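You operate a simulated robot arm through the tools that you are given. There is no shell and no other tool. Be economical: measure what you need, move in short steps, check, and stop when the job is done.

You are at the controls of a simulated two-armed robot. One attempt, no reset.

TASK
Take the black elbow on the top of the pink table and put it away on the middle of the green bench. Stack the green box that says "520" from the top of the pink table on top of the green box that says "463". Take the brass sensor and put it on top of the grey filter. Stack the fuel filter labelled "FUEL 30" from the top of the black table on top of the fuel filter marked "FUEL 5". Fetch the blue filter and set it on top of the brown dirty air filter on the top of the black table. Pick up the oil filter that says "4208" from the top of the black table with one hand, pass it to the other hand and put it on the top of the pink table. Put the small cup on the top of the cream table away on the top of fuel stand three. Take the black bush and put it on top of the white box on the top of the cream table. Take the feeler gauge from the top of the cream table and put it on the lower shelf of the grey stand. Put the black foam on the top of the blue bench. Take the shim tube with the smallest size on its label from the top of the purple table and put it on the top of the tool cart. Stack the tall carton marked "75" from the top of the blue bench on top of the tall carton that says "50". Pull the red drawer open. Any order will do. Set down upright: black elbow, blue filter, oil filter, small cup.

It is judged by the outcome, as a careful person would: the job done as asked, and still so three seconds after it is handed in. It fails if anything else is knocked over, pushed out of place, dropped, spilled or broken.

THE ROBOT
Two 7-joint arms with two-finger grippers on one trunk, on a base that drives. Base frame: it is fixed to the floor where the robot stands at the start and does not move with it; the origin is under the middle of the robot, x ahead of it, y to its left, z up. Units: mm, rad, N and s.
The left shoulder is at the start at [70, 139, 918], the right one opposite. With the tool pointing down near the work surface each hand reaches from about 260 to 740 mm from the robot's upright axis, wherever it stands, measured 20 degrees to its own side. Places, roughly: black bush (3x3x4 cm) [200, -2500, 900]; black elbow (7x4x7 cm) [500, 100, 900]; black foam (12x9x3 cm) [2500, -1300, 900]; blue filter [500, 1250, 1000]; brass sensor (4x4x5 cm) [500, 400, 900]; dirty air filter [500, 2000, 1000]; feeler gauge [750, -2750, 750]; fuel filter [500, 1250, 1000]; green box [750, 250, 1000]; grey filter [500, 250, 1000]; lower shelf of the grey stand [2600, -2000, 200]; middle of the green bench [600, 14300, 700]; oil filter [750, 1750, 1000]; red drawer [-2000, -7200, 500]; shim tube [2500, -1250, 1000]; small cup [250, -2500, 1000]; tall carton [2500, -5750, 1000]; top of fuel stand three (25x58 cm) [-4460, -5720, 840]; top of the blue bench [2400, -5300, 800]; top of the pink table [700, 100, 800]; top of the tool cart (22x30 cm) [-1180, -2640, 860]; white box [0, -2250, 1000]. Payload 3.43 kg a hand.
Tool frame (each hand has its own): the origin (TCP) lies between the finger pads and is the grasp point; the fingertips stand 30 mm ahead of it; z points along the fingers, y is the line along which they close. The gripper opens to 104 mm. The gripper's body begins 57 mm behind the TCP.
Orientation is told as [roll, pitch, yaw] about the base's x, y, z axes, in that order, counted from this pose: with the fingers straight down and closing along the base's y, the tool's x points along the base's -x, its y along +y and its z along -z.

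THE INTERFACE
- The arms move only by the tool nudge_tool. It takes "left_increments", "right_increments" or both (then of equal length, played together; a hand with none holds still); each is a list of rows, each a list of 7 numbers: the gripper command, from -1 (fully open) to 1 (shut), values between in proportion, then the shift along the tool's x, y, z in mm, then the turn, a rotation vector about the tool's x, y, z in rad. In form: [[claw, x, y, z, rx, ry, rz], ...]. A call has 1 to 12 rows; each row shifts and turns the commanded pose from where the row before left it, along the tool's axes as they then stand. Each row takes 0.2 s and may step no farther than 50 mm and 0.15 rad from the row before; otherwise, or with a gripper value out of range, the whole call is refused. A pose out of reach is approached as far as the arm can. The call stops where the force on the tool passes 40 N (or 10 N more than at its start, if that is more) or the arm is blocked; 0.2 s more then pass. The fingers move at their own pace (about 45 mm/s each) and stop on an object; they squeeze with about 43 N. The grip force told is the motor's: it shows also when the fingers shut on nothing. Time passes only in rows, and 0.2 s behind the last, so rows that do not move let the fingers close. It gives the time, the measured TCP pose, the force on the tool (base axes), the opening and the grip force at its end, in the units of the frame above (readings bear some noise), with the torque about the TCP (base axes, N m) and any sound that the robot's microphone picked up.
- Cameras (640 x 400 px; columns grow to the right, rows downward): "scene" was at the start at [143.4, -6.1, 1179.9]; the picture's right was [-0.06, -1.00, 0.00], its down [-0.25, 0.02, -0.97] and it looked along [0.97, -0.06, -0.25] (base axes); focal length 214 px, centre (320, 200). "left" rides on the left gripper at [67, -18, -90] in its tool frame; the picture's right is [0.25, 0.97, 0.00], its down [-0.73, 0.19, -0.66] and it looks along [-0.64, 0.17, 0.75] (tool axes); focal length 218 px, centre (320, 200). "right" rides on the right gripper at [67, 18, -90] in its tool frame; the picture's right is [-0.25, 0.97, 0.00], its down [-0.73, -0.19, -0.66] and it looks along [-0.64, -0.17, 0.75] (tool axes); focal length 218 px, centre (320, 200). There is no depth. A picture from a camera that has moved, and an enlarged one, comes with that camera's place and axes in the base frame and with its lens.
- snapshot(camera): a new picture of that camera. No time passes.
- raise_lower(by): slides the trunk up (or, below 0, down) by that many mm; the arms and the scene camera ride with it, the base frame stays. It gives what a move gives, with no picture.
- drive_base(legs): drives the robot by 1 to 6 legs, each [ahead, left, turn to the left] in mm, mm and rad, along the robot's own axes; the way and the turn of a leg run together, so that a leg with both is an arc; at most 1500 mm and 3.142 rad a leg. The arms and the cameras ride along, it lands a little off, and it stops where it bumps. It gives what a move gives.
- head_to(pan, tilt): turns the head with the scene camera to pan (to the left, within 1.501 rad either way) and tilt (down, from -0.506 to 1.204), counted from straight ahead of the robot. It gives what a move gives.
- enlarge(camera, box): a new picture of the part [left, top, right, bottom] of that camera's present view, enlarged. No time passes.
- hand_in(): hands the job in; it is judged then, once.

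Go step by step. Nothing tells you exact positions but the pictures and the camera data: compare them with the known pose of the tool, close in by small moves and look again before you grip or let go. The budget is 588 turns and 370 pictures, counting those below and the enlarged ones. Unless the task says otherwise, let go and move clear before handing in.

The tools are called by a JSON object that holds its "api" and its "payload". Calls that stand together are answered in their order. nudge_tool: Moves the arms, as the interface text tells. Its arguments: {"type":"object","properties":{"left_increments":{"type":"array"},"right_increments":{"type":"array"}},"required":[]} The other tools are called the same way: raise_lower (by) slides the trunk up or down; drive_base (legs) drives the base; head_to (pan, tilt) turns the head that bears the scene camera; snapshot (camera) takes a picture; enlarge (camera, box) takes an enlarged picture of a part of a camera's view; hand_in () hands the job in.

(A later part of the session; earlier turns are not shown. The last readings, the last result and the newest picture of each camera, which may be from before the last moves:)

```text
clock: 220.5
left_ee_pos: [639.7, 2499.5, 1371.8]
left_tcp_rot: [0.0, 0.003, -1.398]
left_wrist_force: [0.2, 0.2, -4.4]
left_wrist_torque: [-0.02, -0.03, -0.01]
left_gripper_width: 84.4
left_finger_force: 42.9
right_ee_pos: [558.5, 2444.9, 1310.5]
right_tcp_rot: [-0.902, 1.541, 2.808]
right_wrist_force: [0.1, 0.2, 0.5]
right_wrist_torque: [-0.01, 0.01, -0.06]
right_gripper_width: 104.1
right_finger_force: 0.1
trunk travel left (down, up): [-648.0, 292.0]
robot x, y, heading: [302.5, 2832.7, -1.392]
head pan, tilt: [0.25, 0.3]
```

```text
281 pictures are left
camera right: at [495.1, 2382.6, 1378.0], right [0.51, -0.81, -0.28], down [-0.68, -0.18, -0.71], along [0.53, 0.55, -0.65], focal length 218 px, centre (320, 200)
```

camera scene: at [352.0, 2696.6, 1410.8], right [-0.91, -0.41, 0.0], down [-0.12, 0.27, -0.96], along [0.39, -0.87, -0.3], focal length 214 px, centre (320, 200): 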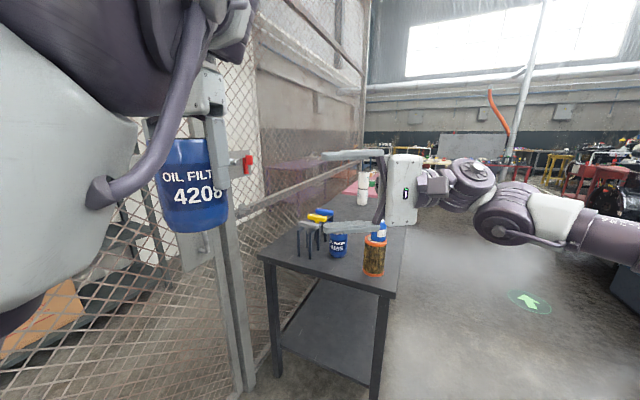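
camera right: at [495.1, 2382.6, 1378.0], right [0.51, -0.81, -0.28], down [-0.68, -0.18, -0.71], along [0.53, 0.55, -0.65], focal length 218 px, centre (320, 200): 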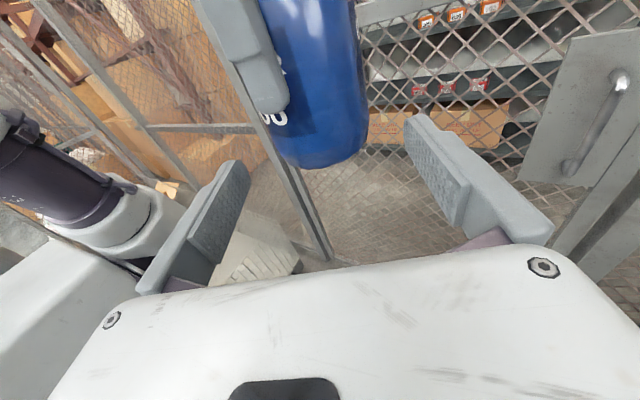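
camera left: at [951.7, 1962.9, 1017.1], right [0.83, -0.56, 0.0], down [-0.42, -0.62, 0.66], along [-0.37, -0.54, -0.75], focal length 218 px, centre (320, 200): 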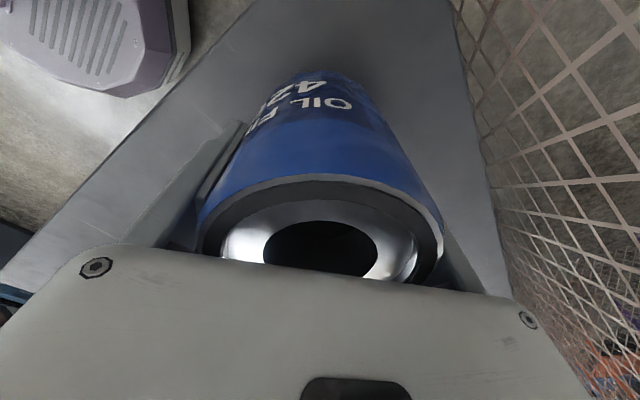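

{"api": "nudge_tool", "payload": {"right_increments": [[-1, -4, -2, 25, 0, 0, 0], [-1, 0, 0, 25, 0, 0, 0], [-1, 0, 0, 25, 0, 0, 0], [-1, 0, 0, 20, 0, 0, 0], [-1, 0, 0, 0, 0, 0, 0]]}}

{"api": "snapshot", "payload": {"camera": "right"}}

{"api": "snapshot", "payload": {"camera": "scene"}}

```text
clock: 221.7
left_ee_pos: [639.8, 2498.9, 1372.4]
left_tcp_rot: [0.0, 0.002, -1.398]
left_wrist_force: [-0.4, -0.3, -3.6]
left_wrist_torque: [0.02, -0.01, 0.01]
left_gripper_width: 84.2
left_finger_force: 43.1
right_ee_pos: [637.8, 2501.3, 1305.1]
right_tcp_rot: [-0.896, 1.54, 2.812]
right_wrist_force: [-0.2, -0.9, 0.3]
right_wrist_torque: [-0.05, -0.01, -0.02]
right_gripper_width: 103.9
right_finger_force: 0.1
trunk travel left (down, up): [-648.0, 292.0]
robot x, y, heading: [305.4, 2832.4, -1.396]
head pan, tilt: [0.25, 0.3]
```

```text
280 pictures are left
camera right: at [573.1, 2437.2, 1372.8], right [0.51, -0.81, -0.28], down [-0.68, -0.18, -0.71], along [0.53, 0.55, -0.65], focal length 218 px, centre (320, 200)
```

right: 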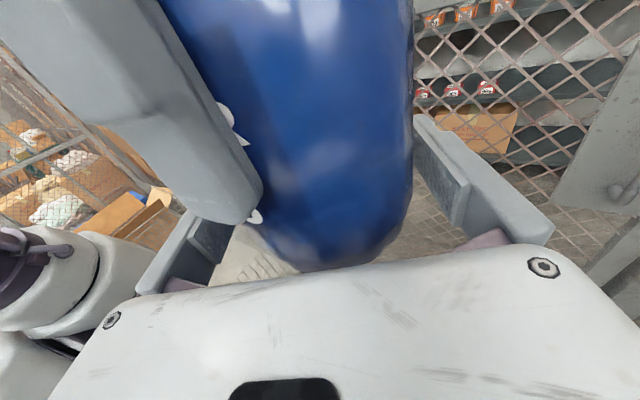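

```text
279 pictures are left
camera scene: at [351.1, 2696.8, 1410.8], right [-0.91, -0.41, 0.0], down [-0.12, 0.27, -0.96], along [0.39, -0.87, -0.3], focal length 214 px, centre (320, 200)
```

scene: 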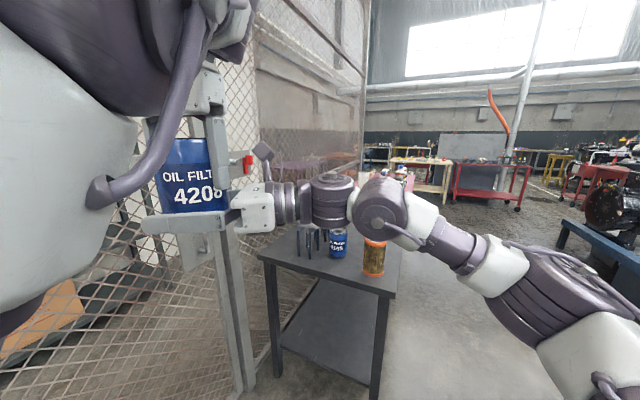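

{"api": "nudge_tool", "payload": {"right_increments": [[0.3, 0, 0, 0, 0, 0, 0], [0.6, 0, 0, 0, 0, 0, 0], [1, 0, 0, 0, 0, 0, 0], [1, 0, 0, 0, 0, 0, 0], [1, 0, 0, 0, 0, 0, 0], [1, 0, 0, 0, 0, 0, 0], [1, 0, 0, 0, 0, 0, 0], [1, 0, 0, 0, 0, 0, 0]]}}

{"api": "enlarge", "payload": {"camera": "scene", "box": [130, 120, 290, 250]}}

```text
clock: 223.5
left_ee_pos: [638.9, 2500.0, 1371.7]
left_tcp_rot: [-0.002, 0.0, -1.399]
left_wrist_force: [-26.5, 14.0, -5.3]
left_wrist_torque: [0.76, 1.42, -0.41]
left_gripper_width: 84.4
left_finger_force: 43.4
right_ee_pos: [638.6, 2498.7, 1304.5]
right_tcp_rot: [-0.904, 1.537, 2.801]
right_wrist_force: [26.8, -14.6, 1.3]
right_wrist_torque: [0.18, 0.4, 0.4]
right_gripper_width: 84.1
right_finger_force: 43.2
trunk travel left (down, up): [-648.0, 292.0]
robot x, y, heading: [299.8, 2834.8, -1.395]
head pan, tilt: [0.25, 0.3]
```

```text
3.08 times, centred on (210, 185) of scene
camera zoom: at [351.8, 2697.1, 1410.8], right [-0.91, -0.41, 0.0], down [-0.12, 0.27, -0.96], along [0.39, -0.87, -0.3], focal length 660 px, centre (658, 246)
```

zoom: 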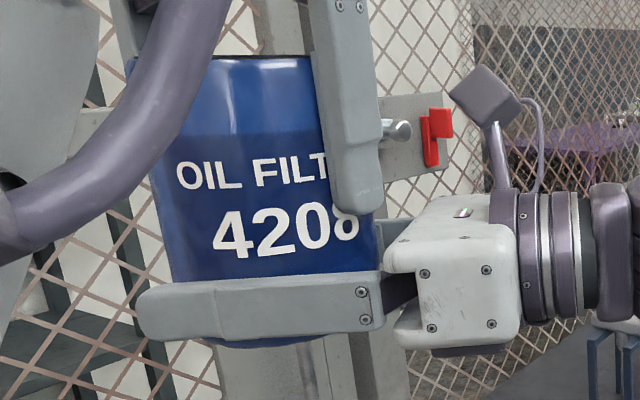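

Both hands hold the filter. I'm opening the left hand and lifting it clear.

{"api": "nudge_tool", "payload": {"left_increments": [[0.4, 0, 0, 0, 0, 0, 0], [-0.2, 0, 0, 0, 0, 0, 0], [-1, 0, 0, 0, 0, 0, 0], [-1, 0, 0, 0, 0, 0, 0], [-1, 0, 0, 0, 0, 0, 0], [-1, 0, 0, -15, 0, 0, 0], [-1, 0, 0, -25, 0, 0, 0], [-1, 0, 0, -30, 0, 0, 0], [-1, 0, 0, -30, 0, 0, 0], [-1, 0, 0, 0, 0, 0, 0]]}}

{"api": "snapshot", "payload": {"camera": "scene"}}

```text
clock: 225.7
left_ee_pos: [663.6, 2521.8, 1429.2]
left_tcp_rot: [0.002, -0.002, -1.4]
left_wrist_force: [-9.4, -2.3, -1.0]
left_wrist_torque: [-0.05, 0.33, -0.03]
left_gripper_width: 104.0
left_finger_force: 0.0
left hand out of reach, approached as far as the arm can: row 6, 7, 8, 9
right_ee_pos: [638.2, 2499.6, 1304.4]
right_tcp_rot: [-0.886, 1.535, 2.82]
right_wrist_force: [8.9, 1.5, -0.5]
right_wrist_torque: [-0.29, 0.79, -0.09]
right_gripper_width: 83.6
right_finger_force: 43.2
trunk travel left (down, up): [-648.0, 292.0]
robot x, y, heading: [303.4, 2830.8, -1.398]
head pan, tilt: [0.25, 0.3]
```

```text
277 pictures are left
camera scene: at [351.7, 2696.7, 1410.8], right [-0.91, -0.41, 0.0], down [-0.12, 0.27, -0.95], along [0.39, -0.87, -0.3], focal length 214 px, centre (320, 200)
```

scene: 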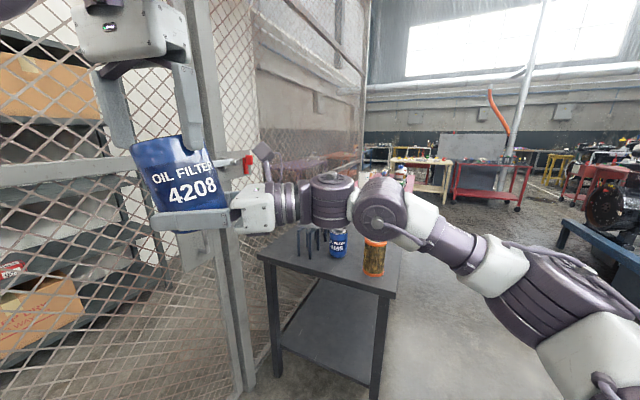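

The left hand drifted sideways as it rose and tilted the filter in the right grip. I'll drop the right hand away from it, then see about straightening.

{"api": "nudge_tool", "payload": {"right_increments": [[1, -8, 0, 0, 0, 0, 0], [1, -15, 0, 0, 0, 0, 0], [1, -20, 0, 0, 0, 0, 0], [1, -20, 0, 0, 0, 0, 0], [1, 0, 0, 0, 0, 0, 0]]}}

{"api": "enlarge", "payload": {"camera": "scene", "box": [80, 60, 320, 260]}}

{"api": "snapshot", "payload": {"camera": "right"}}

```text
clock: 226.9
left_ee_pos: [665.2, 2522.3, 1428.7]
left_tcp_rot: [-0.001, -0.002, -1.398]
left_wrist_force: [0.0, -0.6, 1.0]
left_wrist_torque: [0.0, 0.0, 0.0]
left_gripper_width: 104.1
left_finger_force: 0.1
right_ee_pos: [636.7, 2501.9, 1240.8]
right_tcp_rot: [-0.882, 1.539, 2.828]
right_wrist_force: [0.1, -0.3, -0.3]
right_wrist_torque: [0.01, 0.01, 0.01]
right_gripper_width: 83.9
right_finger_force: 42.7
trunk travel left (down, up): [-648.0, 292.0]
robot x, y, heading: [305.8, 2830.2, -1.395]
head pan, tilt: [0.25, 0.3]
```

```text
2.00 times, centred on (200, 160) of scene
camera zoom: at [351.8, 2697.4, 1410.9], right [-0.91, -0.41, 0.0], down [-0.12, 0.27, -0.96], along [0.39, -0.87, -0.3], focal length 429 px, centre (560, 280)
```

zoom: 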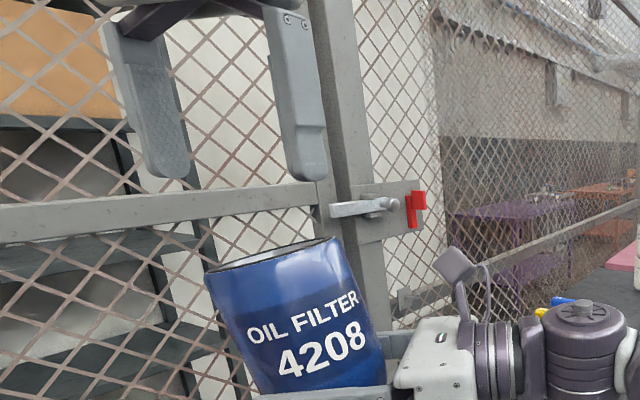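

```text
275 pictures are left
camera right: at [572.0, 2438.4, 1309.0], right [0.51, -0.81, -0.28], down [-0.68, -0.18, -0.71], along [0.53, 0.55, -0.65], focal length 218 px, centre (320, 200)
```

right: 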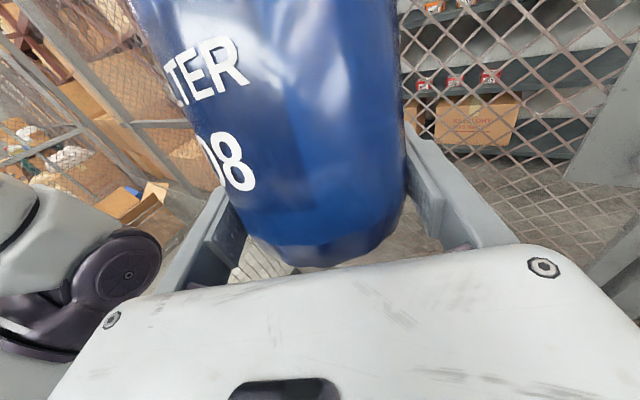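

The filter leans about 13° in the right grip. I'll raise it back between the open left fingers, shift the right hand under the left one, and let the left pads square it up.

{"api": "nudge_tool", "payload": {"right_increments": [[1, 0, -1.7, 14, 0, 0, 0], [1, 25, 0, 0, 0, 0, 0], [1, 25, 0, 0, 0, 0, 0], [1, 20, 0, 0, 0, 0, 0], [1, 15, 0, 0, 0, 0, 0], [1, 15, 0, 0, 0, 0, 0], [1, 0, 0, 0, 0, 0, 0]]}}

{"api": "enlarge", "payload": {"camera": "scene", "box": [80, 60, 320, 260]}}

```text
clock: 228.5
left_ee_pos: [664.8, 2522.5, 1430.1]
left_tcp_rot: [0.0, -0.002, -1.398]
left_wrist_force: [-0.3, 0.2, 0.0]
left_wrist_torque: [-0.01, -0.02, 0.01]
left_gripper_width: 104.1
left_finger_force: 0.1
right_ee_pos: [651.3, 2507.5, 1340.7]
right_tcp_rot: [-0.886, 1.539, 2.821]
right_wrist_force: [0.3, 1.1, -4.1]
right_wrist_torque: [0.01, 0.03, -0.01]
right_gripper_width: 83.9
right_finger_force: 43.1
trunk travel left (down, up): [-648.0, 292.0]
robot x, y, heading: [305.8, 2831.9, -1.395]
head pan, tilt: [0.25, 0.3]
```

```text
2.00 times, centred on (200, 160) of scene
camera zoom: at [352.1, 2697.1, 1410.8], right [-0.91, -0.41, 0.0], down [-0.12, 0.27, -0.96], along [0.39, -0.87, -0.3], focal length 429 px, centre (560, 280)
```

zoom: 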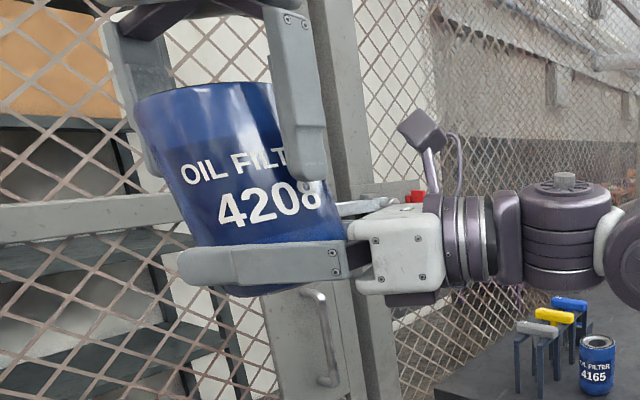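

{"api": "nudge_tool", "payload": {"right_increments": [[1, 0, -2.5, 6, 0, 0, 0], [1, 0, -2.5, 6, 0, 0, 0], [1, 0, 0, 7, 0, 0, 0], [1, 0, 0, 0, 0, 0, 0], [1, 0, 0, 0, 0, 0, 0], [1, 0, 0, 0, 0, 0, 0], [1, 0, 0, 0, 0, 0, 0], [1, 0, 0, 0, 0, 0, 0], [1, 0, 0, 0, 0, 0, 0]], "left_increments": [[-1, 0, 0, 0, 0, 0, 0], [-1, 0, 0, 0, 0, 0, 0], [-1, 0, 0, 0, 0, 0, 0], [-0.5, 0, 0, 0, 0, 0, 0], [0, 0, 0, 0, 0, 0, 0], [1, 0, 0, 0, 0, 0, 0], [1, 0, 0, 0, 0, 0, 0], [1, 0, 0, 0, 0, 0, 0], [1, 0, 0, 0, 0, 0, 0]]}}

{"api": "enlarge", "payload": {"camera": "scene", "box": [80, 60, 320, 260]}}

```text
clock: 230.5
left_ee_pos: [665.2, 2519.9, 1428.7]
left_tcp_rot: [0.003, -0.002, -1.398]
left_wrist_force: [22.0, -11.2, 0.1]
left_wrist_torque: [0.38, -0.23, -0.65]
left_gripper_width: 84.1
left_finger_force: 42.6
right_ee_pos: [664.3, 2524.9, 1342.5]
right_tcp_rot: [-0.83, 1.541, 2.881]
right_wrist_force: [-22.9, 11.5, -2.6]
right_wrist_torque: [-1.38, -1.71, 0.56]
right_gripper_width: 83.9
right_finger_force: 43.0
trunk travel left (down, up): [-648.0, 292.0]
robot x, y, heading: [304.9, 2832.6, -1.393]
head pan, tilt: [0.25, 0.3]
```

```text
2.00 times, centred on (200, 160) of scene
camera zoom: at [351.9, 2697.2, 1410.8], right [-0.91, -0.41, 0.0], down [-0.12, 0.27, -0.96], along [0.39, -0.87, -0.3], focal length 429 px, centre (560, 280)
```

zoom: 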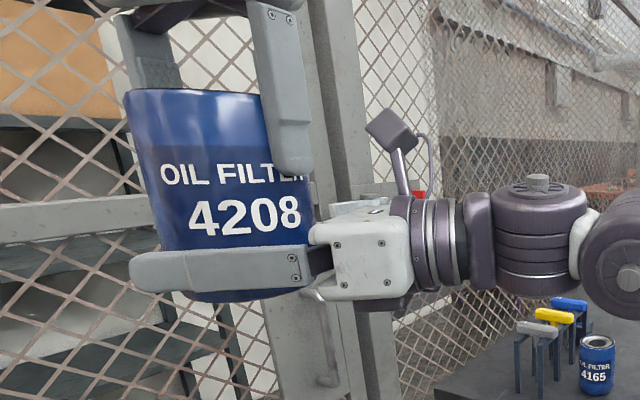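

It is squared up. I'm opening the left hand without moving it and lowering the right hand out.

{"api": "nudge_tool", "payload": {"left_increments": [[0.4, 0, 0, 0, 0, 0, 0], [-0.2, 0, 0, 0, 0, 0, 0], [-1, 0, 0, 0, 0, 0, 0], [-1, 0, 0, 0, 0, 0, 0], [-1, 0, 0, 0, 0, 0, 0], [-1, 0, 0, 0, 0, 0, 0], [-1, 0, 0, 0, 0, 0, 0], [-1, 0, 0, 0, 0, 0, 0], [-1, 0, 0, 0, 0, 0, 0], [-1, 0, 0, 0, 0, 0, 0]], "right_increments": [[1, 0, 0, 0, 0, 0, 0], [1, 0, 0, 0, 0, 0, 0], [1, 0, 0, 0, 0, 0, 0], [1, 0, 0, 0, 0, 0, 0], [1, 0, 0, 0, 0, 0, 0], [1, -8, 0, 0, 0, 0, 0], [1, -15, 0, 0, 0, 0, 0], [1, -20, 0, 0, 0, 0, 0], [1, -20, 0, 0, 0, 0, 0], [1, -20, 0, 0, 0, 0, 0]]}}

{"api": "snapshot", "payload": {"camera": "scene"}}

```text
clock: 232.7
left_ee_pos: [664.1, 2521.6, 1430.2]
left_tcp_rot: [0.0, 0.001, -1.398]
left_wrist_force: [0.4, -1.0, -0.1]
left_wrist_torque: [0.0, 0.02, -0.03]
left_gripper_width: 104.0
left_finger_force: 0.1
right_ee_pos: [660.7, 2522.8, 1256.8]
right_tcp_rot: [-0.899, 1.54, 2.809]
right_wrist_force: [0.0, -1.5, -3.4]
right_wrist_torque: [0.0, 0.02, -0.02]
right_gripper_width: 84.0
right_finger_force: 42.7
trunk travel left (down, up): [-648.0, 292.0]
robot x, y, heading: [305.2, 2835.0, -1.391]
head pan, tilt: [0.25, 0.3]
```

```text
272 pictures are left
camera scene: at [351.8, 2696.7, 1410.8], right [-0.91, -0.41, 0.0], down [-0.12, 0.27, -0.95], along [0.39, -0.87, -0.3], focal length 214 px, centre (320, 200)
```

scene: 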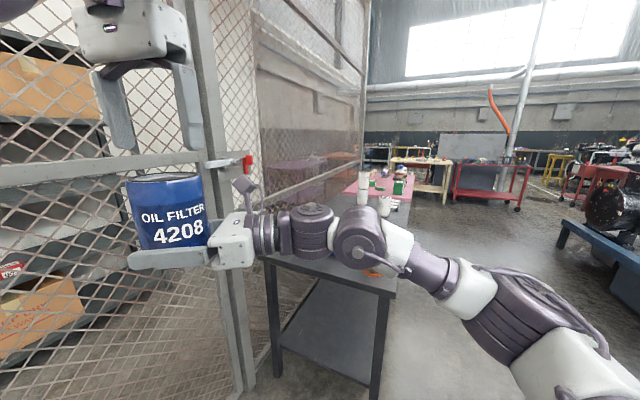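

The filter stands upright in the right hand. I'll carry it to the pink table's free patch near (440, 370), driving clear of the table fronts.

{"api": "drive_base", "payload": {"legs": [[-81, -448, 0], [1099, -200, 0], [1099, -200, 0], [0, 0, 0.211]]}}

{"api": "head_to", "payload": {"pan": 0.7, "tilt": 0.4}}

{"api": "snapshot", "payload": {"camera": "scene"}}

```text
clock: 246.9
left_ee_pos: [298.7, 365.6, 1428.8]
left_tcp_rot: [0.001, 0.001, -1.171]
left_wrist_force: [-0.8, 0.4, -0.4]
left_wrist_torque: [-0.02, 0.04, 0.02]
left_gripper_width: 104.5
left_finger_force: 0.0
right_ee_pos: [296.4, 365.8, 1256.0]
right_tcp_rot: [-0.899, 1.538, 3.033]
right_wrist_force: [-0.6, 0.8, -3.7]
right_wrist_torque: [-0.01, -0.02, 0.01]
right_gripper_width: 84.0
right_finger_force: 42.9
trunk travel left (down, up): [-648.0, 292.0]
robot x, y, heading: [-122.0, 583.7, -1.169]
head pan, tilt: [0.25, 0.3]
```

```text
clock: 247.8
left_ee_pos: [300.2, 364.5, 1428.2]
left_tcp_rot: [0.002, -0.001, -1.173]
left_wrist_force: [-0.3, -0.7, 0.0]
left_wrist_torque: [0.03, 0.03, -0.02]
left_gripper_width: 104.3
left_finger_force: 0.0
right_ee_pos: [296.2, 366.6, 1255.9]
right_tcp_rot: [-0.881, 1.536, 3.051]
right_wrist_force: [0.0, 0.5, -3.6]
right_wrist_torque: [-0.02, -0.01, -0.02]
right_gripper_width: 83.8
right_finger_force: 42.7
trunk travel left (down, up): [-648.0, 292.0]
robot x, y, heading: [-121.0, 588.6, -1.173]
head pan, tilt: [0.7, 0.4]
```

```text
271 pictures are left
camera scene: at [-18.2, 499.8, 1401.6], right [-0.45, -0.89, 0.0], down [-0.35, 0.18, -0.92], along [0.82, -0.42, -0.39], focal length 214 px, centre (320, 200)
```

scene: 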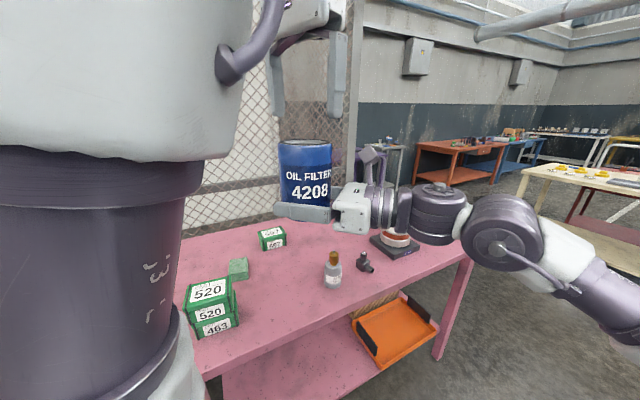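

{"api": "drive_base", "payload": {"legs": [[49, 122, 0]]}}

{"api": "raise_lower", "payload": {"by": -330}}

{"api": "snapshot", "payload": {"camera": "right"}}

{"api": "snapshot", "payload": {"camera": "scene"}}

```text
clock: 249.1
left_ee_pos: [427.0, 366.3, 1430.2]
left_tcp_rot: [0.003, -0.002, -1.173]
left_wrist_force: [0.0, 0.6, -0.1]
left_wrist_torque: [-0.03, -0.03, 0.01]
left_gripper_width: 103.8
left_finger_force: 0.2
right_ee_pos: [424.5, 367.3, 1256.7]
right_tcp_rot: [-0.886, 1.54, 3.045]
right_wrist_force: [-0.1, 0.0, -4.1]
right_wrist_torque: [0.02, -0.04, -0.02]
right_gripper_width: 84.2
right_finger_force: 43.2
trunk travel left (down, up): [-648.0, 292.0]
robot x, y, heading: [9.6, 589.4, -1.168]
head pan, tilt: [0.7, 0.4]
```

```text
clock: 252.3
left_ee_pos: [428.7, 366.4, 1099.0]
left_tcp_rot: [0.002, -0.004, -1.172]
left_wrist_force: [0.8, 0.0, 0.2]
left_wrist_torque: [0.0, 0.01, -0.02]
left_gripper_width: 104.2
left_finger_force: 0.0
right_ee_pos: [426.1, 368.5, 926.3]
right_tcp_rot: [-0.879, 1.54, 3.054]
right_wrist_force: [-0.2, 0.3, -3.6]
right_wrist_torque: [0.02, 0.0, 0.03]
right_gripper_width: 83.8
right_finger_force: 42.7
trunk travel left (down, up): [-318.0, 622.0]
robot x, y, heading: [12.0, 590.6, -1.173]
head pan, tilt: [0.7, 0.4]
```

```text
270 pictures are left
camera right: at [377.4, 292.1, 994.6], right [0.68, -0.68, -0.28], down [-0.62, -0.33, -0.71], along [0.39, 0.65, -0.65], focal length 218 px, centre (320, 200)
```

right: 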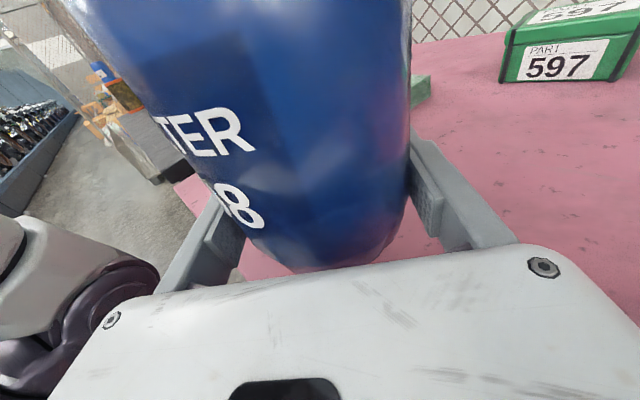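

```text
269 pictures are left
camera scene: at [110.6, 501.1, 1071.6], right [-0.45, -0.89, 0.0], down [-0.35, 0.18, -0.92], along [0.82, -0.42, -0.39], focal length 214 px, centre (320, 200)
```

scene: 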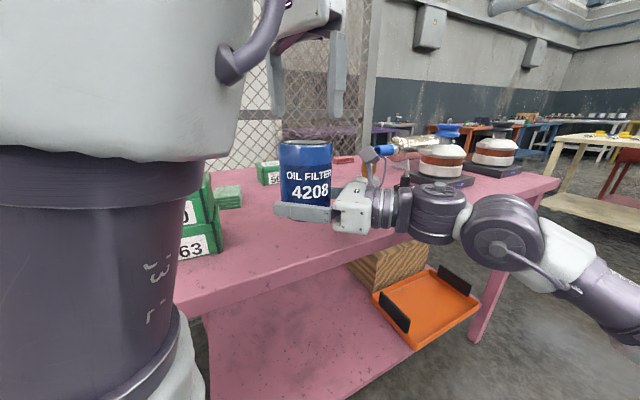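

{"api": "raise_lower", "payload": {"by": -42}}

{"api": "nudge_tool", "payload": {"right_increments": [[1, -2, 0, 0, 0, 0, 0], [1, -2, 0, 0, 0, 0, 0], [1, -2, 0, 0, 0, 0, 0]]}}

{"api": "enlarge", "payload": {"camera": "scene", "box": [230, 110, 470, 260]}}

```text
clock: 253.1
left_ee_pos: [427.5, 367.4, 1056.2]
left_tcp_rot: [0.004, -0.004, -1.173]
left_wrist_force: [-0.5, -0.4, -0.2]
left_wrist_torque: [-0.01, -0.01, 0.0]
left_gripper_width: 104.0
left_finger_force: 0.1
right_ee_pos: [425.4, 366.4, 895.7]
right_tcp_rot: [-1.599, 1.563, 2.331]
right_wrist_force: [-2.6, 2.3, 4.7]
right_wrist_torque: [-0.5, 0.45, -0.1]
right_gripper_width: 84.2
right_finger_force: 42.9
trunk travel left (down, up): [-276.0, 664.0]
robot x, y, heading: [8.0, 589.3, -1.167]
head pan, tilt: [0.7, 0.4]
stopped: the force on the tool passed its limit at 45 N (the readings are from after the stop); the commanded pose is now the measured one
```

```text
clock: 254.0
left_ee_pos: [427.2, 369.0, 1058.2]
left_tcp_rot: [0.003, -0.004, -1.171]
left_wrist_force: [-0.4, -0.2, -0.5]
left_wrist_torque: [-0.03, -0.01, 0.03]
left_gripper_width: 104.0
left_finger_force: 0.0
right_ee_pos: [424.1, 366.7, 895.5]
right_tcp_rot: [2.917, 1.56, 0.56]
right_wrist_force: [-2.8, 2.9, 8.8]
right_wrist_torque: [-1.0, 0.9, -0.29]
right_gripper_width: 83.9
right_finger_force: 43.1
trunk travel left (down, up): [-276.0, 664.0]
robot x, y, heading: [10.6, 591.4, -1.17]
head pan, tilt: [0.7, 0.4]
stopped in row 3 (right hand): the force on the tool passed its limit at 42 N (the readings are from after the stop); the commanded pose is now the measured one
```

```text
2.67 times, centred on (350, 185) of scene
camera zoom: at [109.9, 501.9, 1029.6], right [-0.45, -0.89, 0.0], down [-0.35, 0.18, -0.92], along [0.82, -0.42, -0.39], focal length 572 px, centre (240, 240)
```

zoom: 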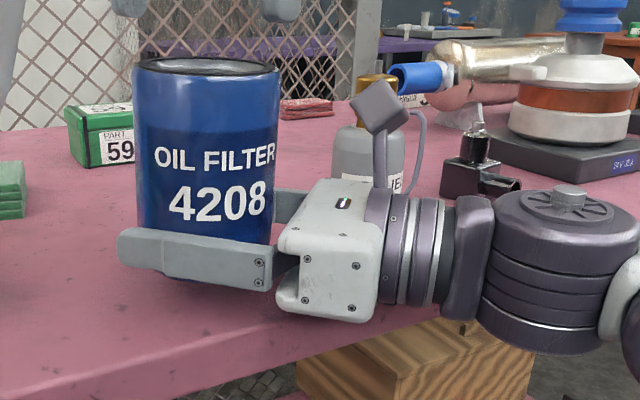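

The wrist's big cylinder is touching the table's front edge, so I'll rise slightly and shift 26 mm toward me before lowering.

{"api": "raise_lower", "payload": {"by": 20}}

{"api": "drive_base", "payload": {"legs": [[-11, -25, 0]]}}

{"api": "snapshot", "payload": {"camera": "right"}}

{"api": "enlarge", "payload": {"camera": "scene", "box": [230, 110, 470, 260]}}

```text
clock: 254.6
left_ee_pos: [428.2, 365.8, 1077.6]
left_tcp_rot: [0.003, -0.002, -1.172]
left_wrist_force: [0.3, -0.3, 0.5]
left_wrist_torque: [0.04, 0.0, -0.03]
left_gripper_width: 104.1
left_finger_force: 0.1
right_ee_pos: [425.9, 365.1, 913.3]
right_tcp_rot: [-2.733, 1.562, 1.192]
right_wrist_force: [-0.9, -0.2, -5.0]
right_wrist_torque: [0.03, 0.0, 0.0]
right_gripper_width: 84.0
right_finger_force: 43.2
trunk travel left (down, up): [-296.0, 644.0]
robot x, y, heading: [4.5, 589.3, -1.173]
head pan, tilt: [0.7, 0.4]
```

```text
clock: 255.4
left_ee_pos: [400.9, 366.9, 1078.3]
left_tcp_rot: [0.004, -0.002, -1.173]
left_wrist_force: [0.3, -1.2, 0.4]
left_wrist_torque: [0.02, -0.06, -0.05]
left_gripper_width: 104.0
left_finger_force: 0.1
right_ee_pos: [397.7, 365.8, 914.8]
right_tcp_rot: [-3.001, 1.561, 0.924]
right_wrist_force: [-0.8, 0.3, -3.4]
right_wrist_torque: [0.01, -0.02, -0.04]
right_gripper_width: 84.0
right_finger_force: 43.5
trunk travel left (down, up): [-296.0, 644.0]
robot x, y, heading: [-22.6, 588.7, -1.171]
head pan, tilt: [0.7, 0.4]
```

```text
267 pictures are left
camera right: at [346.4, 289.9, 980.2], right [0.68, -0.68, -0.25], down [-0.6, -0.32, -0.74], along [0.42, 0.65, -0.63], focal length 218 px, centre (320, 200)
```

right: 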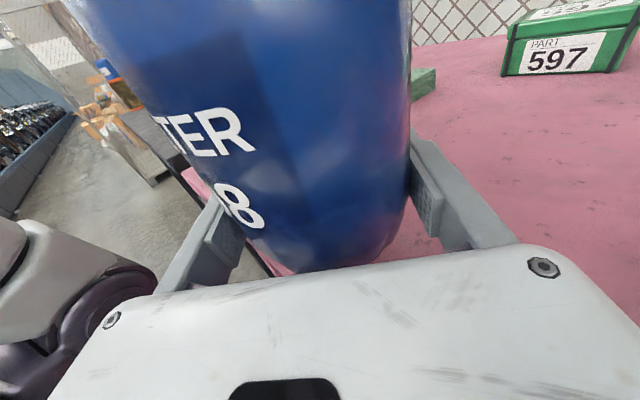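

```text
2.67 times, centred on (350, 185) of scene
camera zoom: at [82.8, 501.0, 1049.9], right [-0.45, -0.89, 0.0], down [-0.35, 0.18, -0.92], along [0.82, -0.42, -0.39], focal length 572 px, centre (240, 240)
```

zoom: 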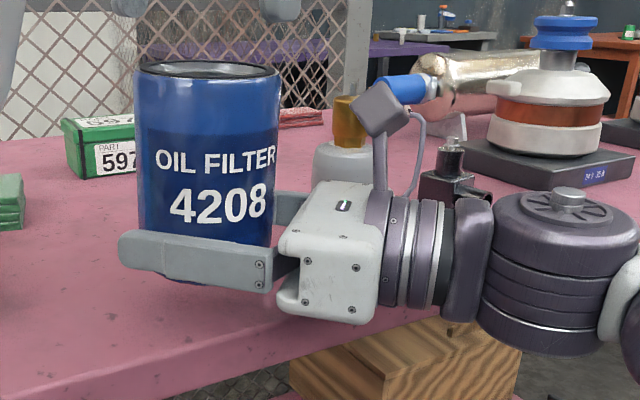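

{"api": "snapshot", "payload": {"camera": "left"}}

{"api": "head_to", "payload": {"pan": 0.45, "tilt": 0.55}}

{"api": "enlarge", "payload": {"camera": "scene", "box": [160, 60, 420, 240]}}

```text
265 pictures are left
camera left: at [358.3, 422.8, 1167.2], right [0.79, 0.61, 0.0], down [0.46, -0.6, 0.66], along [0.4, -0.52, -0.75], focal length 218 px, centre (320, 200)
```

left: 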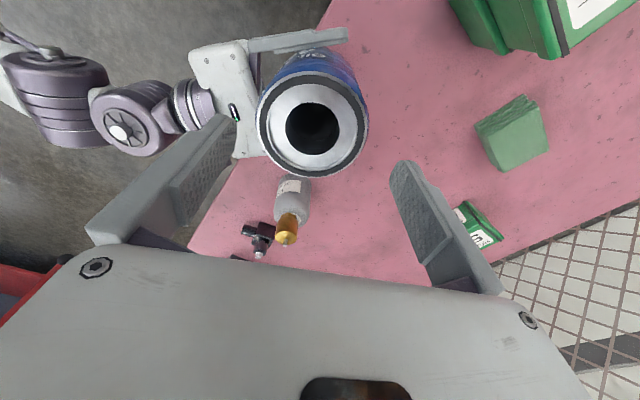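

```text
clock: 256.2
left_ee_pos: [402.5, 367.7, 1077.3]
left_tcp_rot: [0.0, -0.001, -1.173]
left_wrist_force: [-0.6, 0.9, -0.1]
left_wrist_torque: [-0.01, -0.02, 0.01]
left_gripper_width: 104.1
left_finger_force: 0.0
right_ee_pos: [399.1, 366.3, 913.0]
right_tcp_rot: [-2.856, 1.562, 1.068]
right_wrist_force: [-0.7, 0.3, -4.6]
right_wrist_torque: [0.0, 0.05, 0.03]
right_gripper_width: 83.8
right_finger_force: 42.6
trunk travel left (down, up): [-296.0, 644.0]
robot x, y, heading: [-16.0, 587.8, -1.166]
head pan, tilt: [0.45, 0.55]
```

```text
2.22 times, centred on (290, 150) of scene
camera zoom: at [68.9, 483.7, 1036.1], right [-0.66, -0.75, 0.0], down [-0.39, 0.34, -0.85], along [0.64, -0.56, -0.52], focal length 477 px, centre (387, 311)
```

zoom: 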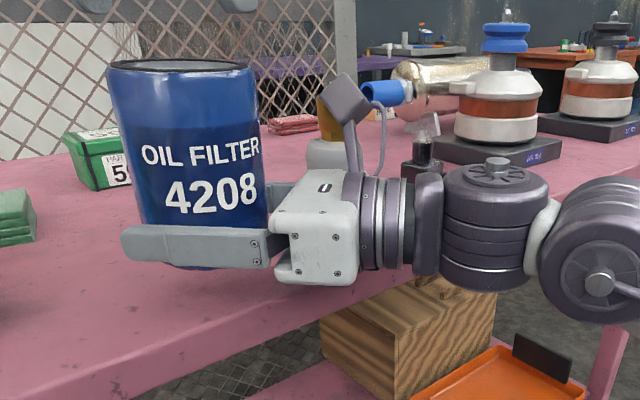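

{"api": "raise_lower", "payload": {"by": -12}}

{"api": "nudge_tool", "payload": {"right_increments": [[1, -2, 0, 0, 0, 0, 0], [1, -2, 0, 0, 0, 0, 0], [1, -2, 0, 0, 0, 0, 0], [1, -2, 0, 0, 0, 0, 0]]}}

```text
clock: 256.8
left_ee_pos: [401.1, 368.6, 1064.5]
left_tcp_rot: [0.001, -0.001, -1.173]
left_wrist_force: [0.4, 0.2, 1.7]
left_wrist_torque: [-0.01, -0.02, 0.02]
left_gripper_width: 104.0
left_finger_force: 0.0
right_ee_pos: [398.4, 364.8, 901.8]
right_tcp_rot: [-2.927, 1.562, 0.998]
right_wrist_force: [-1.6, 0.4, -4.1]
right_wrist_torque: [-0.03, -0.02, 0.0]
right_gripper_width: 83.9
right_finger_force: 42.6
trunk travel left (down, up): [-284.0, 656.0]
robot x, y, heading: [-20.5, 589.8, -1.172]
head pan, tilt: [0.45, 0.55]
```

```text
clock: 257.8
left_ee_pos: [400.9, 366.3, 1065.9]
left_tcp_rot: [0.001, -0.001, -1.174]
left_wrist_force: [0.2, 0.3, 0.8]
left_wrist_torque: [0.01, -0.03, -0.01]
left_gripper_width: 104.1
left_finger_force: 0.0
right_ee_pos: [399.5, 366.2, 893.3]
right_tcp_rot: [-2.886, 1.562, 1.04]
right_wrist_force: [0.4, -0.2, -3.8]
right_wrist_torque: [0.0, 0.01, 0.03]
right_gripper_width: 83.8
right_finger_force: 42.5
trunk travel left (down, up): [-284.0, 656.0]
robot x, y, heading: [-20.0, 587.3, -1.17]
head pan, tilt: [0.45, 0.55]
```

{"api": "nudge_tool", "payload": {"right_increments": [[1, -3, 0, 0, 0, 0, 0], [1, -3, 0, 0, 0, 0, 0], [1, -2, 0, 0, 0, 0, 0], [1, -2, 0, 0, 0, 0, 0], [1, -2, 0, 0, 0, 0, 0]]}}

{"api": "enlarge", "payload": {"camera": "scene", "box": [160, 60, 420, 240]}}

```text
clock: 259.0
left_ee_pos: [400.7, 367.0, 1065.7]
left_tcp_rot: [0.002, -0.002, -1.172]
left_wrist_force: [-0.2, 0.0, 0.5]
left_wrist_torque: [-0.01, 0.03, 0.02]
left_gripper_width: 103.9
left_finger_force: 0.2
right_ee_pos: [398.8, 365.4, 880.9]
right_tcp_rot: [-2.831, 1.562, 1.094]
right_wrist_force: [-0.3, -0.7, -4.1]
right_wrist_torque: [-0.01, 0.0, -0.01]
right_gripper_width: 83.8
right_finger_force: 43.2
trunk travel left (down, up): [-284.0, 656.0]
robot x, y, heading: [-21.1, 590.2, -1.17]
head pan, tilt: [0.45, 0.55]
```

```text
2.22 times, centred on (290, 150) of scene
camera zoom: at [68.8, 483.7, 1024.1], right [-0.66, -0.75, 0.0], down [-0.39, 0.34, -0.85], along [0.64, -0.56, -0.52], focal length 477 px, centre (387, 311)
```

zoom: 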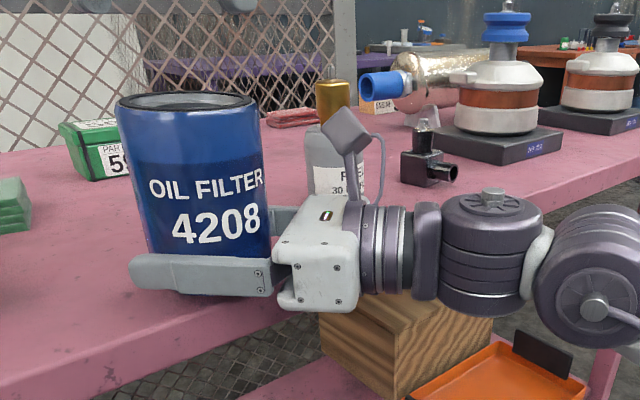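

{"api": "drive_base", "payload": {"legs": [[5, 11.5, 0]]}}

{"api": "nudge_tool", "payload": {"right_increments": [[1, -2, 0, 0, 0, 0, 0], [1, -2, 0, 0, 0, 0, 0], [1, -1.5, 0, 0, 0, 0, 0]]}}

```text
clock: 259.8
left_ee_pos: [405.3, 366.4, 1066.5]
left_tcp_rot: [0.005, -0.003, -1.176]
left_wrist_force: [-0.9, -0.3, 0.1]
left_wrist_torque: [0.0, 0.02, -0.04]
left_gripper_width: 104.1
left_finger_force: 0.1
right_ee_pos: [400.6, 365.7, 881.4]
right_tcp_rot: [-2.437, 1.566, 1.495]
right_wrist_force: [-10.8, -0.5, 1.5]
right_wrist_torque: [-0.27, 0.59, -0.66]
right_gripper_width: 84.0
right_finger_force: 42.4
trunk travel left (down, up): [-284.0, 656.0]
robot x, y, heading: [-8.5, 588.8, -1.175]
head pan, tilt: [0.45, 0.55]
stopped in leg 1: the robot was blocked; the commanded pose is now the measured one
```

```text
clock: 260.6
left_ee_pos: [405.1, 366.2, 1066.3]
left_tcp_rot: [0.005, -0.003, -1.176]
left_wrist_force: [0.2, 0.4, 0.7]
left_wrist_torque: [0.01, 0.0, -0.02]
left_gripper_width: 104.1
left_finger_force: 0.0
right_ee_pos: [400.5, 366.6, 878.3]
right_tcp_rot: [-2.948, 1.562, 0.981]
right_wrist_force: [-12.2, -1.8, 10.4]
right_wrist_torque: [-0.51, 0.94, -0.65]
right_gripper_width: 83.8
right_finger_force: 43.0
trunk travel left (down, up): [-284.0, 656.0]
robot x, y, heading: [-10.4, 590.5, -1.171]
head pan, tilt: [0.45, 0.55]
```

{"api": "drive_base", "payload": {"legs": [[-4, -9, 0]]}}

{"api": "nudge_tool", "payload": {"right_increments": [[1, -1.5, 0, 0, 0, 0, 0], [1, -1.5, 0, 0, 0, 0, 0], [1, -1.5, 0, 0, 0, 0, 0]]}}

{"api": "snapshot", "payload": {"camera": "right"}}

```text
clock: 261.4
left_ee_pos: [395.9, 368.4, 1066.9]
left_tcp_rot: [0.002, -0.003, -1.177]
left_wrist_force: [-0.3, -0.5, 0.0]
left_wrist_torque: [-0.01, 0.05, 0.01]
left_gripper_width: 103.9
left_finger_force: 0.1
right_ee_pos: [390.8, 366.7, 878.1]
right_tcp_rot: [-2.934, 1.564, 0.999]
right_wrist_force: [-4.4, 0.5, 17.6]
right_wrist_torque: [-0.43, 0.55, -0.08]
right_gripper_width: 83.9
right_finger_force: 43.1
trunk travel left (down, up): [-284.0, 656.0]
robot x, y, heading: [-22.4, 589.9, -1.173]
head pan, tilt: [0.45, 0.55]
```

```text
clock: 262.2
left_ee_pos: [396.5, 368.8, 1067.3]
left_tcp_rot: [0.005, -0.003, -1.174]
left_wrist_force: [-0.3, 0.1, 0.3]
left_wrist_torque: [0.01, 0.03, 0.01]
left_gripper_width: 104.3
left_finger_force: 0.1
right_ee_pos: [390.9, 367.5, 879.0]
right_tcp_rot: [2.917, 1.553, 0.565]
right_wrist_force: [9.1, 0.4, 34.5]
right_wrist_torque: [-0.59, 0.56, 0.12]
right_gripper_width: 83.9
right_finger_force: 42.6
trunk travel left (down, up): [-284.0, 656.0]
robot x, y, heading: [-21.7, 589.3, -1.17]
head pan, tilt: [0.45, 0.55]
```

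```text
262 pictures are left
camera right: at [338.9, 290.9, 943.9], right [0.69, -0.68, -0.25], down [-0.59, -0.32, -0.74], along [0.42, 0.66, -0.62], focal length 218 px, centre (320, 200)
```

right: 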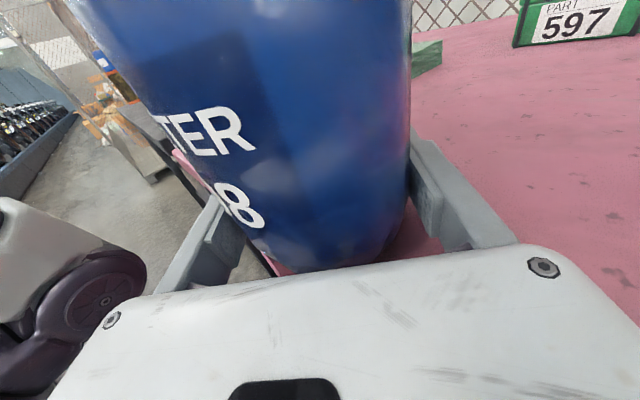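

The filter's bottom is down, but too close to the edge for my liking. I'll release it, slide the hand up 25 mm and regrip, so I can carry it further in with the hand clear of the table.

{"api": "nudge_tool", "payload": {"right_increments": [[1, 1.5, 0, 0, 0, 0, 0], [0.4, 0.5, 0, 0, 0, 0, 0], [0, 0, 0, 0, 0, 0, 0], [-0.9, 0, 0, 0, 0, 0, 0], [-0.9, 0, 0, 0, 0, 0, 0]]}}

{"api": "enlarge", "payload": {"camera": "scene", "box": [160, 60, 420, 240]}}

```text
clock: 263.4
left_ee_pos: [396.5, 368.6, 1066.1]
left_tcp_rot: [0.003, -0.004, -1.176]
left_wrist_force: [-0.1, -0.7, -0.1]
left_wrist_torque: [0.01, 0.0, -0.01]
left_gripper_width: 103.9
left_finger_force: 0.0
right_ee_pos: [390.5, 366.9, 875.2]
right_tcp_rot: [-2.855, 1.563, 1.08]
right_wrist_force: [1.7, -0.3, 17.8]
right_wrist_torque: [-1.85, 0.4, 0.31]
right_gripper_width: 99.1
right_finger_force: 0.0
trunk travel left (down, up): [-284.0, 656.0]
robot x, y, heading: [-24.6, 585.7, -1.17]
head pan, tilt: [0.45, 0.55]
```

```text
2.22 times, centred on (290, 150) of scene
camera zoom: at [64.1, 484.9, 1024.3], right [-0.66, -0.75, 0.0], down [-0.39, 0.34, -0.85], along [0.64, -0.56, -0.52], focal length 477 px, centre (387, 311)
```

zoom: 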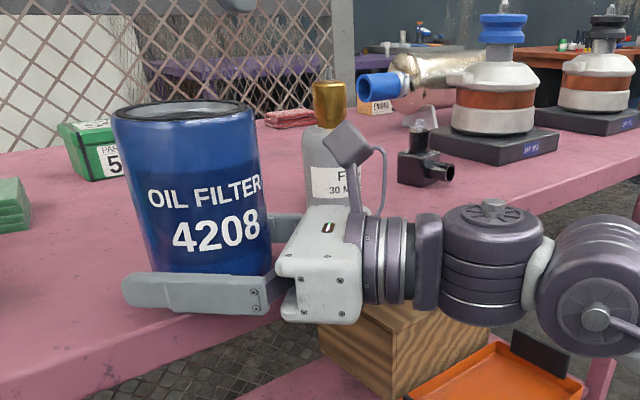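

{"api": "nudge_tool", "payload": {"right_increments": [[-0.95, 8, 0, 0, 0, 0, 0], [-0.95, 10, 0, 0, 0, 0, 0], [-0.95, 12, 0, 0, 0, 0, 0], [-0.95, 0, 0, 0, 0, 0, 0]]}}

{"api": "snapshot", "payload": {"camera": "right"}}

{"api": "enlarge", "payload": {"camera": "scene", "box": [160, 60, 420, 240]}}

```text
clock: 264.4
left_ee_pos: [397.6, 367.0, 1064.7]
left_tcp_rot: [0.002, -0.002, -1.174]
left_wrist_force: [-0.6, 0.0, 0.5]
left_wrist_torque: [0.02, 0.02, -0.02]
left_gripper_width: 104.0
left_finger_force: 0.1
right_ee_pos: [391.2, 365.8, 903.9]
right_tcp_rot: [-2.47, 1.561, 1.461]
right_wrist_force: [0.0, -0.5, 1.4]
right_wrist_torque: [0.0, 0.0, 0.02]
right_gripper_width: 101.3
right_finger_force: 0.0
trunk travel left (down, up): [-284.0, 656.0]
robot x, y, heading: [-23.0, 591.1, -1.175]
head pan, tilt: [0.45, 0.55]
```

```text
260 pictures are left
camera right: at [340.3, 289.6, 969.9], right [0.69, -0.68, -0.26], down [-0.6, -0.33, -0.73], along [0.41, 0.66, -0.63], focal length 218 px, centre (320, 200)
```

right: 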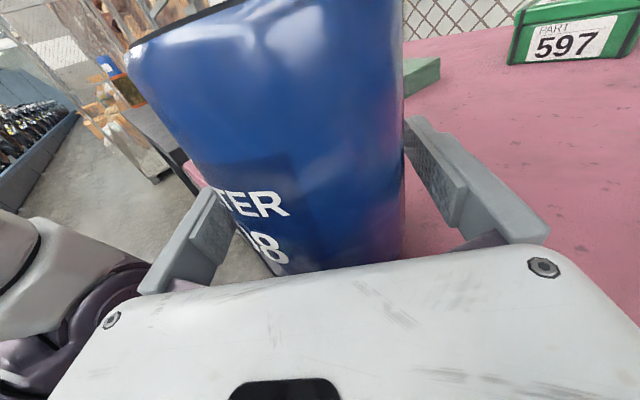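

```text
2.22 times, centred on (290, 150) of scene
camera zoom: at [65.1, 483.8, 1024.1], right [-0.66, -0.75, 0.0], down [-0.39, 0.35, -0.85], along [0.64, -0.56, -0.52], focal length 477 px, centre (387, 311)
```

zoom: 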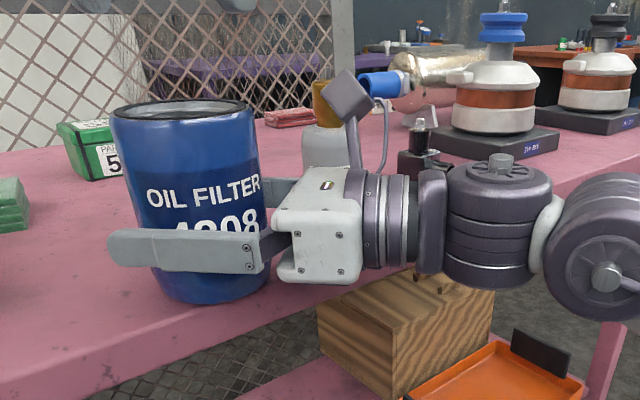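

The picture shows the filter standing upright with its whole base on the table, so I'll leave it there and withdraw the right hand straight back.

{"api": "nudge_tool", "payload": {"right_increments": [[-1, 0, 0, -15, 0, 0, 0], [-1, 0, 0, -30, 0, 0, 0], [-1, 0, 0, -40, 0, 0, 0], [-1, 0, 0, -40, 0, 0, 0], [-1, 0, 0, 0, 0, 0, 0]]}}

{"api": "snapshot", "payload": {"camera": "scene"}}

```text
clock: 265.6
left_ee_pos: [397.8, 367.7, 1065.8]
left_tcp_rot: [0.002, -0.002, -1.173]
left_wrist_force: [0.4, 0.4, 1.2]
left_wrist_torque: [0.02, 0.01, 0.01]
left_gripper_width: 104.2
left_finger_force: 0.1
right_ee_pos: [303.5, 277.0, 903.6]
right_tcp_rot: [-2.596, 1.564, 1.338]
right_wrist_force: [0.4, 0.1, 0.0]
right_wrist_torque: [-0.03, 0.02, 0.01]
right_gripper_width: 103.9
right_finger_force: 0.1
trunk travel left (down, up): [-284.0, 656.0]
robot x, y, heading: [-20.8, 592.9, -1.167]
head pan, tilt: [0.45, 0.55]
```

```text
258 pictures are left
camera scene: at [65.4, 484.0, 1024.1], right [-0.66, -0.75, 0.0], down [-0.39, 0.34, -0.85], along [0.64, -0.56, -0.52], focal length 214 px, centre (320, 200)
```

scene: 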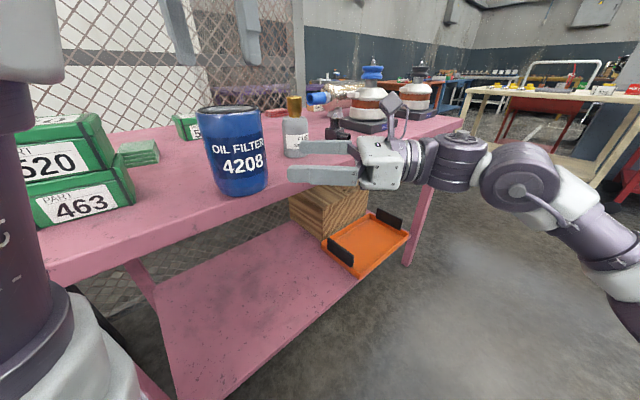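

Oil filter done. Now I'll back off, lift, and bring the right hand back to pointing down.

{"api": "raise_lower", "payload": {"by": 250}}

{"api": "drive_base", "payload": {"legs": [[-98, -230, 0], [0, 0, 1.17]]}}

{"api": "nudge_tool", "payload": {"right_increments": [[-1, 0, 0, 0, 0, 0, -0.143], [-1, 0, 0, 0, 0, 0, -0.143], [-1, 0, 0, 0, 0, 0, -0.143], [-1, 0, 0, 0, 0, 0, -0.143], [-1, 0, 0, 0, 0, 0, -0.143], [-1, 0, 0, 0, 0, 0, -0.143], [-1, 0, 0, 0, 0, 0, -0.143], [-1, 0, 0, 0, 0, 0, -0.143], [-1, 0, 0, 0, 0, 0, -0.143], [-1, 0, 0, 0, 0, 0, -0.143], [-1, 0, 0, 0, 0, 0, -0.143], [-1, 0, 0, 0, 0, 0, 0]]}}

{"api": "nudge_tool", "payload": {"right_increments": [[-1, 0, -29, -2, 0.14, 0, 0], [-1, 0, -29, -2, 0.14, 0, 0], [-1, 0, -29, -2, 0.14, 0, 0], [-1, 0, -29, -2, 0.14, 0, 0], [-1, 0, -29, -2, 0.14, 0, 0], [-1, 0, -29, -2, 0.14, 0, 0], [-1, 0, -29, -2, 0.14, 0, 0], [-1, 0, -29, -2, 0.14, 0, 0], [-1, 0, -29, -2, 0.14, 0, 0], [-1, 0, -29, -2, 0.14, 0, 0], [-1, 0, -29, -2, 0.14, 0, 0], [-1, 0, 0, 0, 0, 0, 0]]}}

```text
clock: 268.1
left_ee_pos: [397.4, 366.5, 1315.2]
left_tcp_rot: [0.001, -0.001, -1.175]
left_wrist_force: [0.6, 0.6, -0.1]
left_wrist_torque: [0.02, 0.02, 0.02]
left_gripper_width: 104.0
left_finger_force: 0.0
right_ee_pos: [303.1, 276.4, 1154.2]
right_tcp_rot: [-2.612, 1.562, 1.32]
right_wrist_force: [0.2, 0.0, 0.3]
right_wrist_torque: [0.03, 0.0, 0.0]
right_gripper_width: 104.1
right_finger_force: 0.1
trunk travel left (down, up): [-534.0, 406.0]
robot x, y, heading: [-21.8, 589.1, -1.171]
head pan, tilt: [0.45, 0.55]
```

```text
clock: 272.9
left_ee_pos: [92.8, 895.8, 1315.8]
left_tcp_rot: [0.002, -0.003, 0.011]
left_wrist_force: [-0.1, 0.4, 0.5]
left_wrist_torque: [0.01, 0.01, -0.02]
left_gripper_width: 104.2
left_finger_force: 0.0
right_ee_pos: [142.1, 774.7, 1153.9]
right_tcp_rot: [-2.635, 1.563, 2.484]
right_wrist_force: [-0.4, -1.2, 0.3]
right_wrist_torque: [0.04, -0.02, 0.01]
right_gripper_width: 104.0
right_finger_force: 0.0
trunk travel left (down, up): [-534.0, 406.0]
robot x, y, heading: [-272.8, 588.6, 0.01]
head pan, tilt: [0.45, 0.55]
```

```text
clock: 275.5
left_ee_pos: [92.7, 896.7, 1315.7]
left_tcp_rot: [0.0, -0.003, 0.011]
left_wrist_force: [0.5, -1.2, -0.6]
left_wrist_torque: [-0.01, 0.02, 0.0]
left_gripper_width: 103.9
left_finger_force: 0.1
right_ee_pos: [140.9, 774.5, 1154.4]
right_tcp_rot: [1.578, -0.001, 0.406]
right_wrist_force: [-0.3, 0.7, -0.3]
right_wrist_torque: [-0.01, 0.0, -0.01]
right_gripper_width: 103.9
right_finger_force: 0.0
trunk travel left (down, up): [-534.0, 406.0]
robot x, y, heading: [-269.4, 589.3, 0.014]
head pan, tilt: [0.45, 0.55]
```

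```text
clock: 278.1
left_ee_pos: [94.3, 894.0, 1314.7]
left_tcp_rot: [0.003, -0.002, 0.011]
left_wrist_force: [0.2, -0.1, 0.6]
left_wrist_torque: [0.02, -0.02, -0.04]
left_gripper_width: 103.6
left_finger_force: 0.1
right_ee_pos: [179.5, 633.2, 952.0]
right_tcp_rot: [0.038, 0.002, 0.402]
right_wrist_force: [-0.3, -0.1, -0.3]
right_wrist_torque: [0.01, 0.0, 0.02]
right_gripper_width: 104.1
right_finger_force: 0.0
right hand out of reach, approached as far as the arm can: row 10, 11
trunk travel left (down, up): [-534.0, 406.0]
robot x, y, heading: [-272.7, 589.8, 0.014]
head pan, tilt: [0.45, 0.55]
```

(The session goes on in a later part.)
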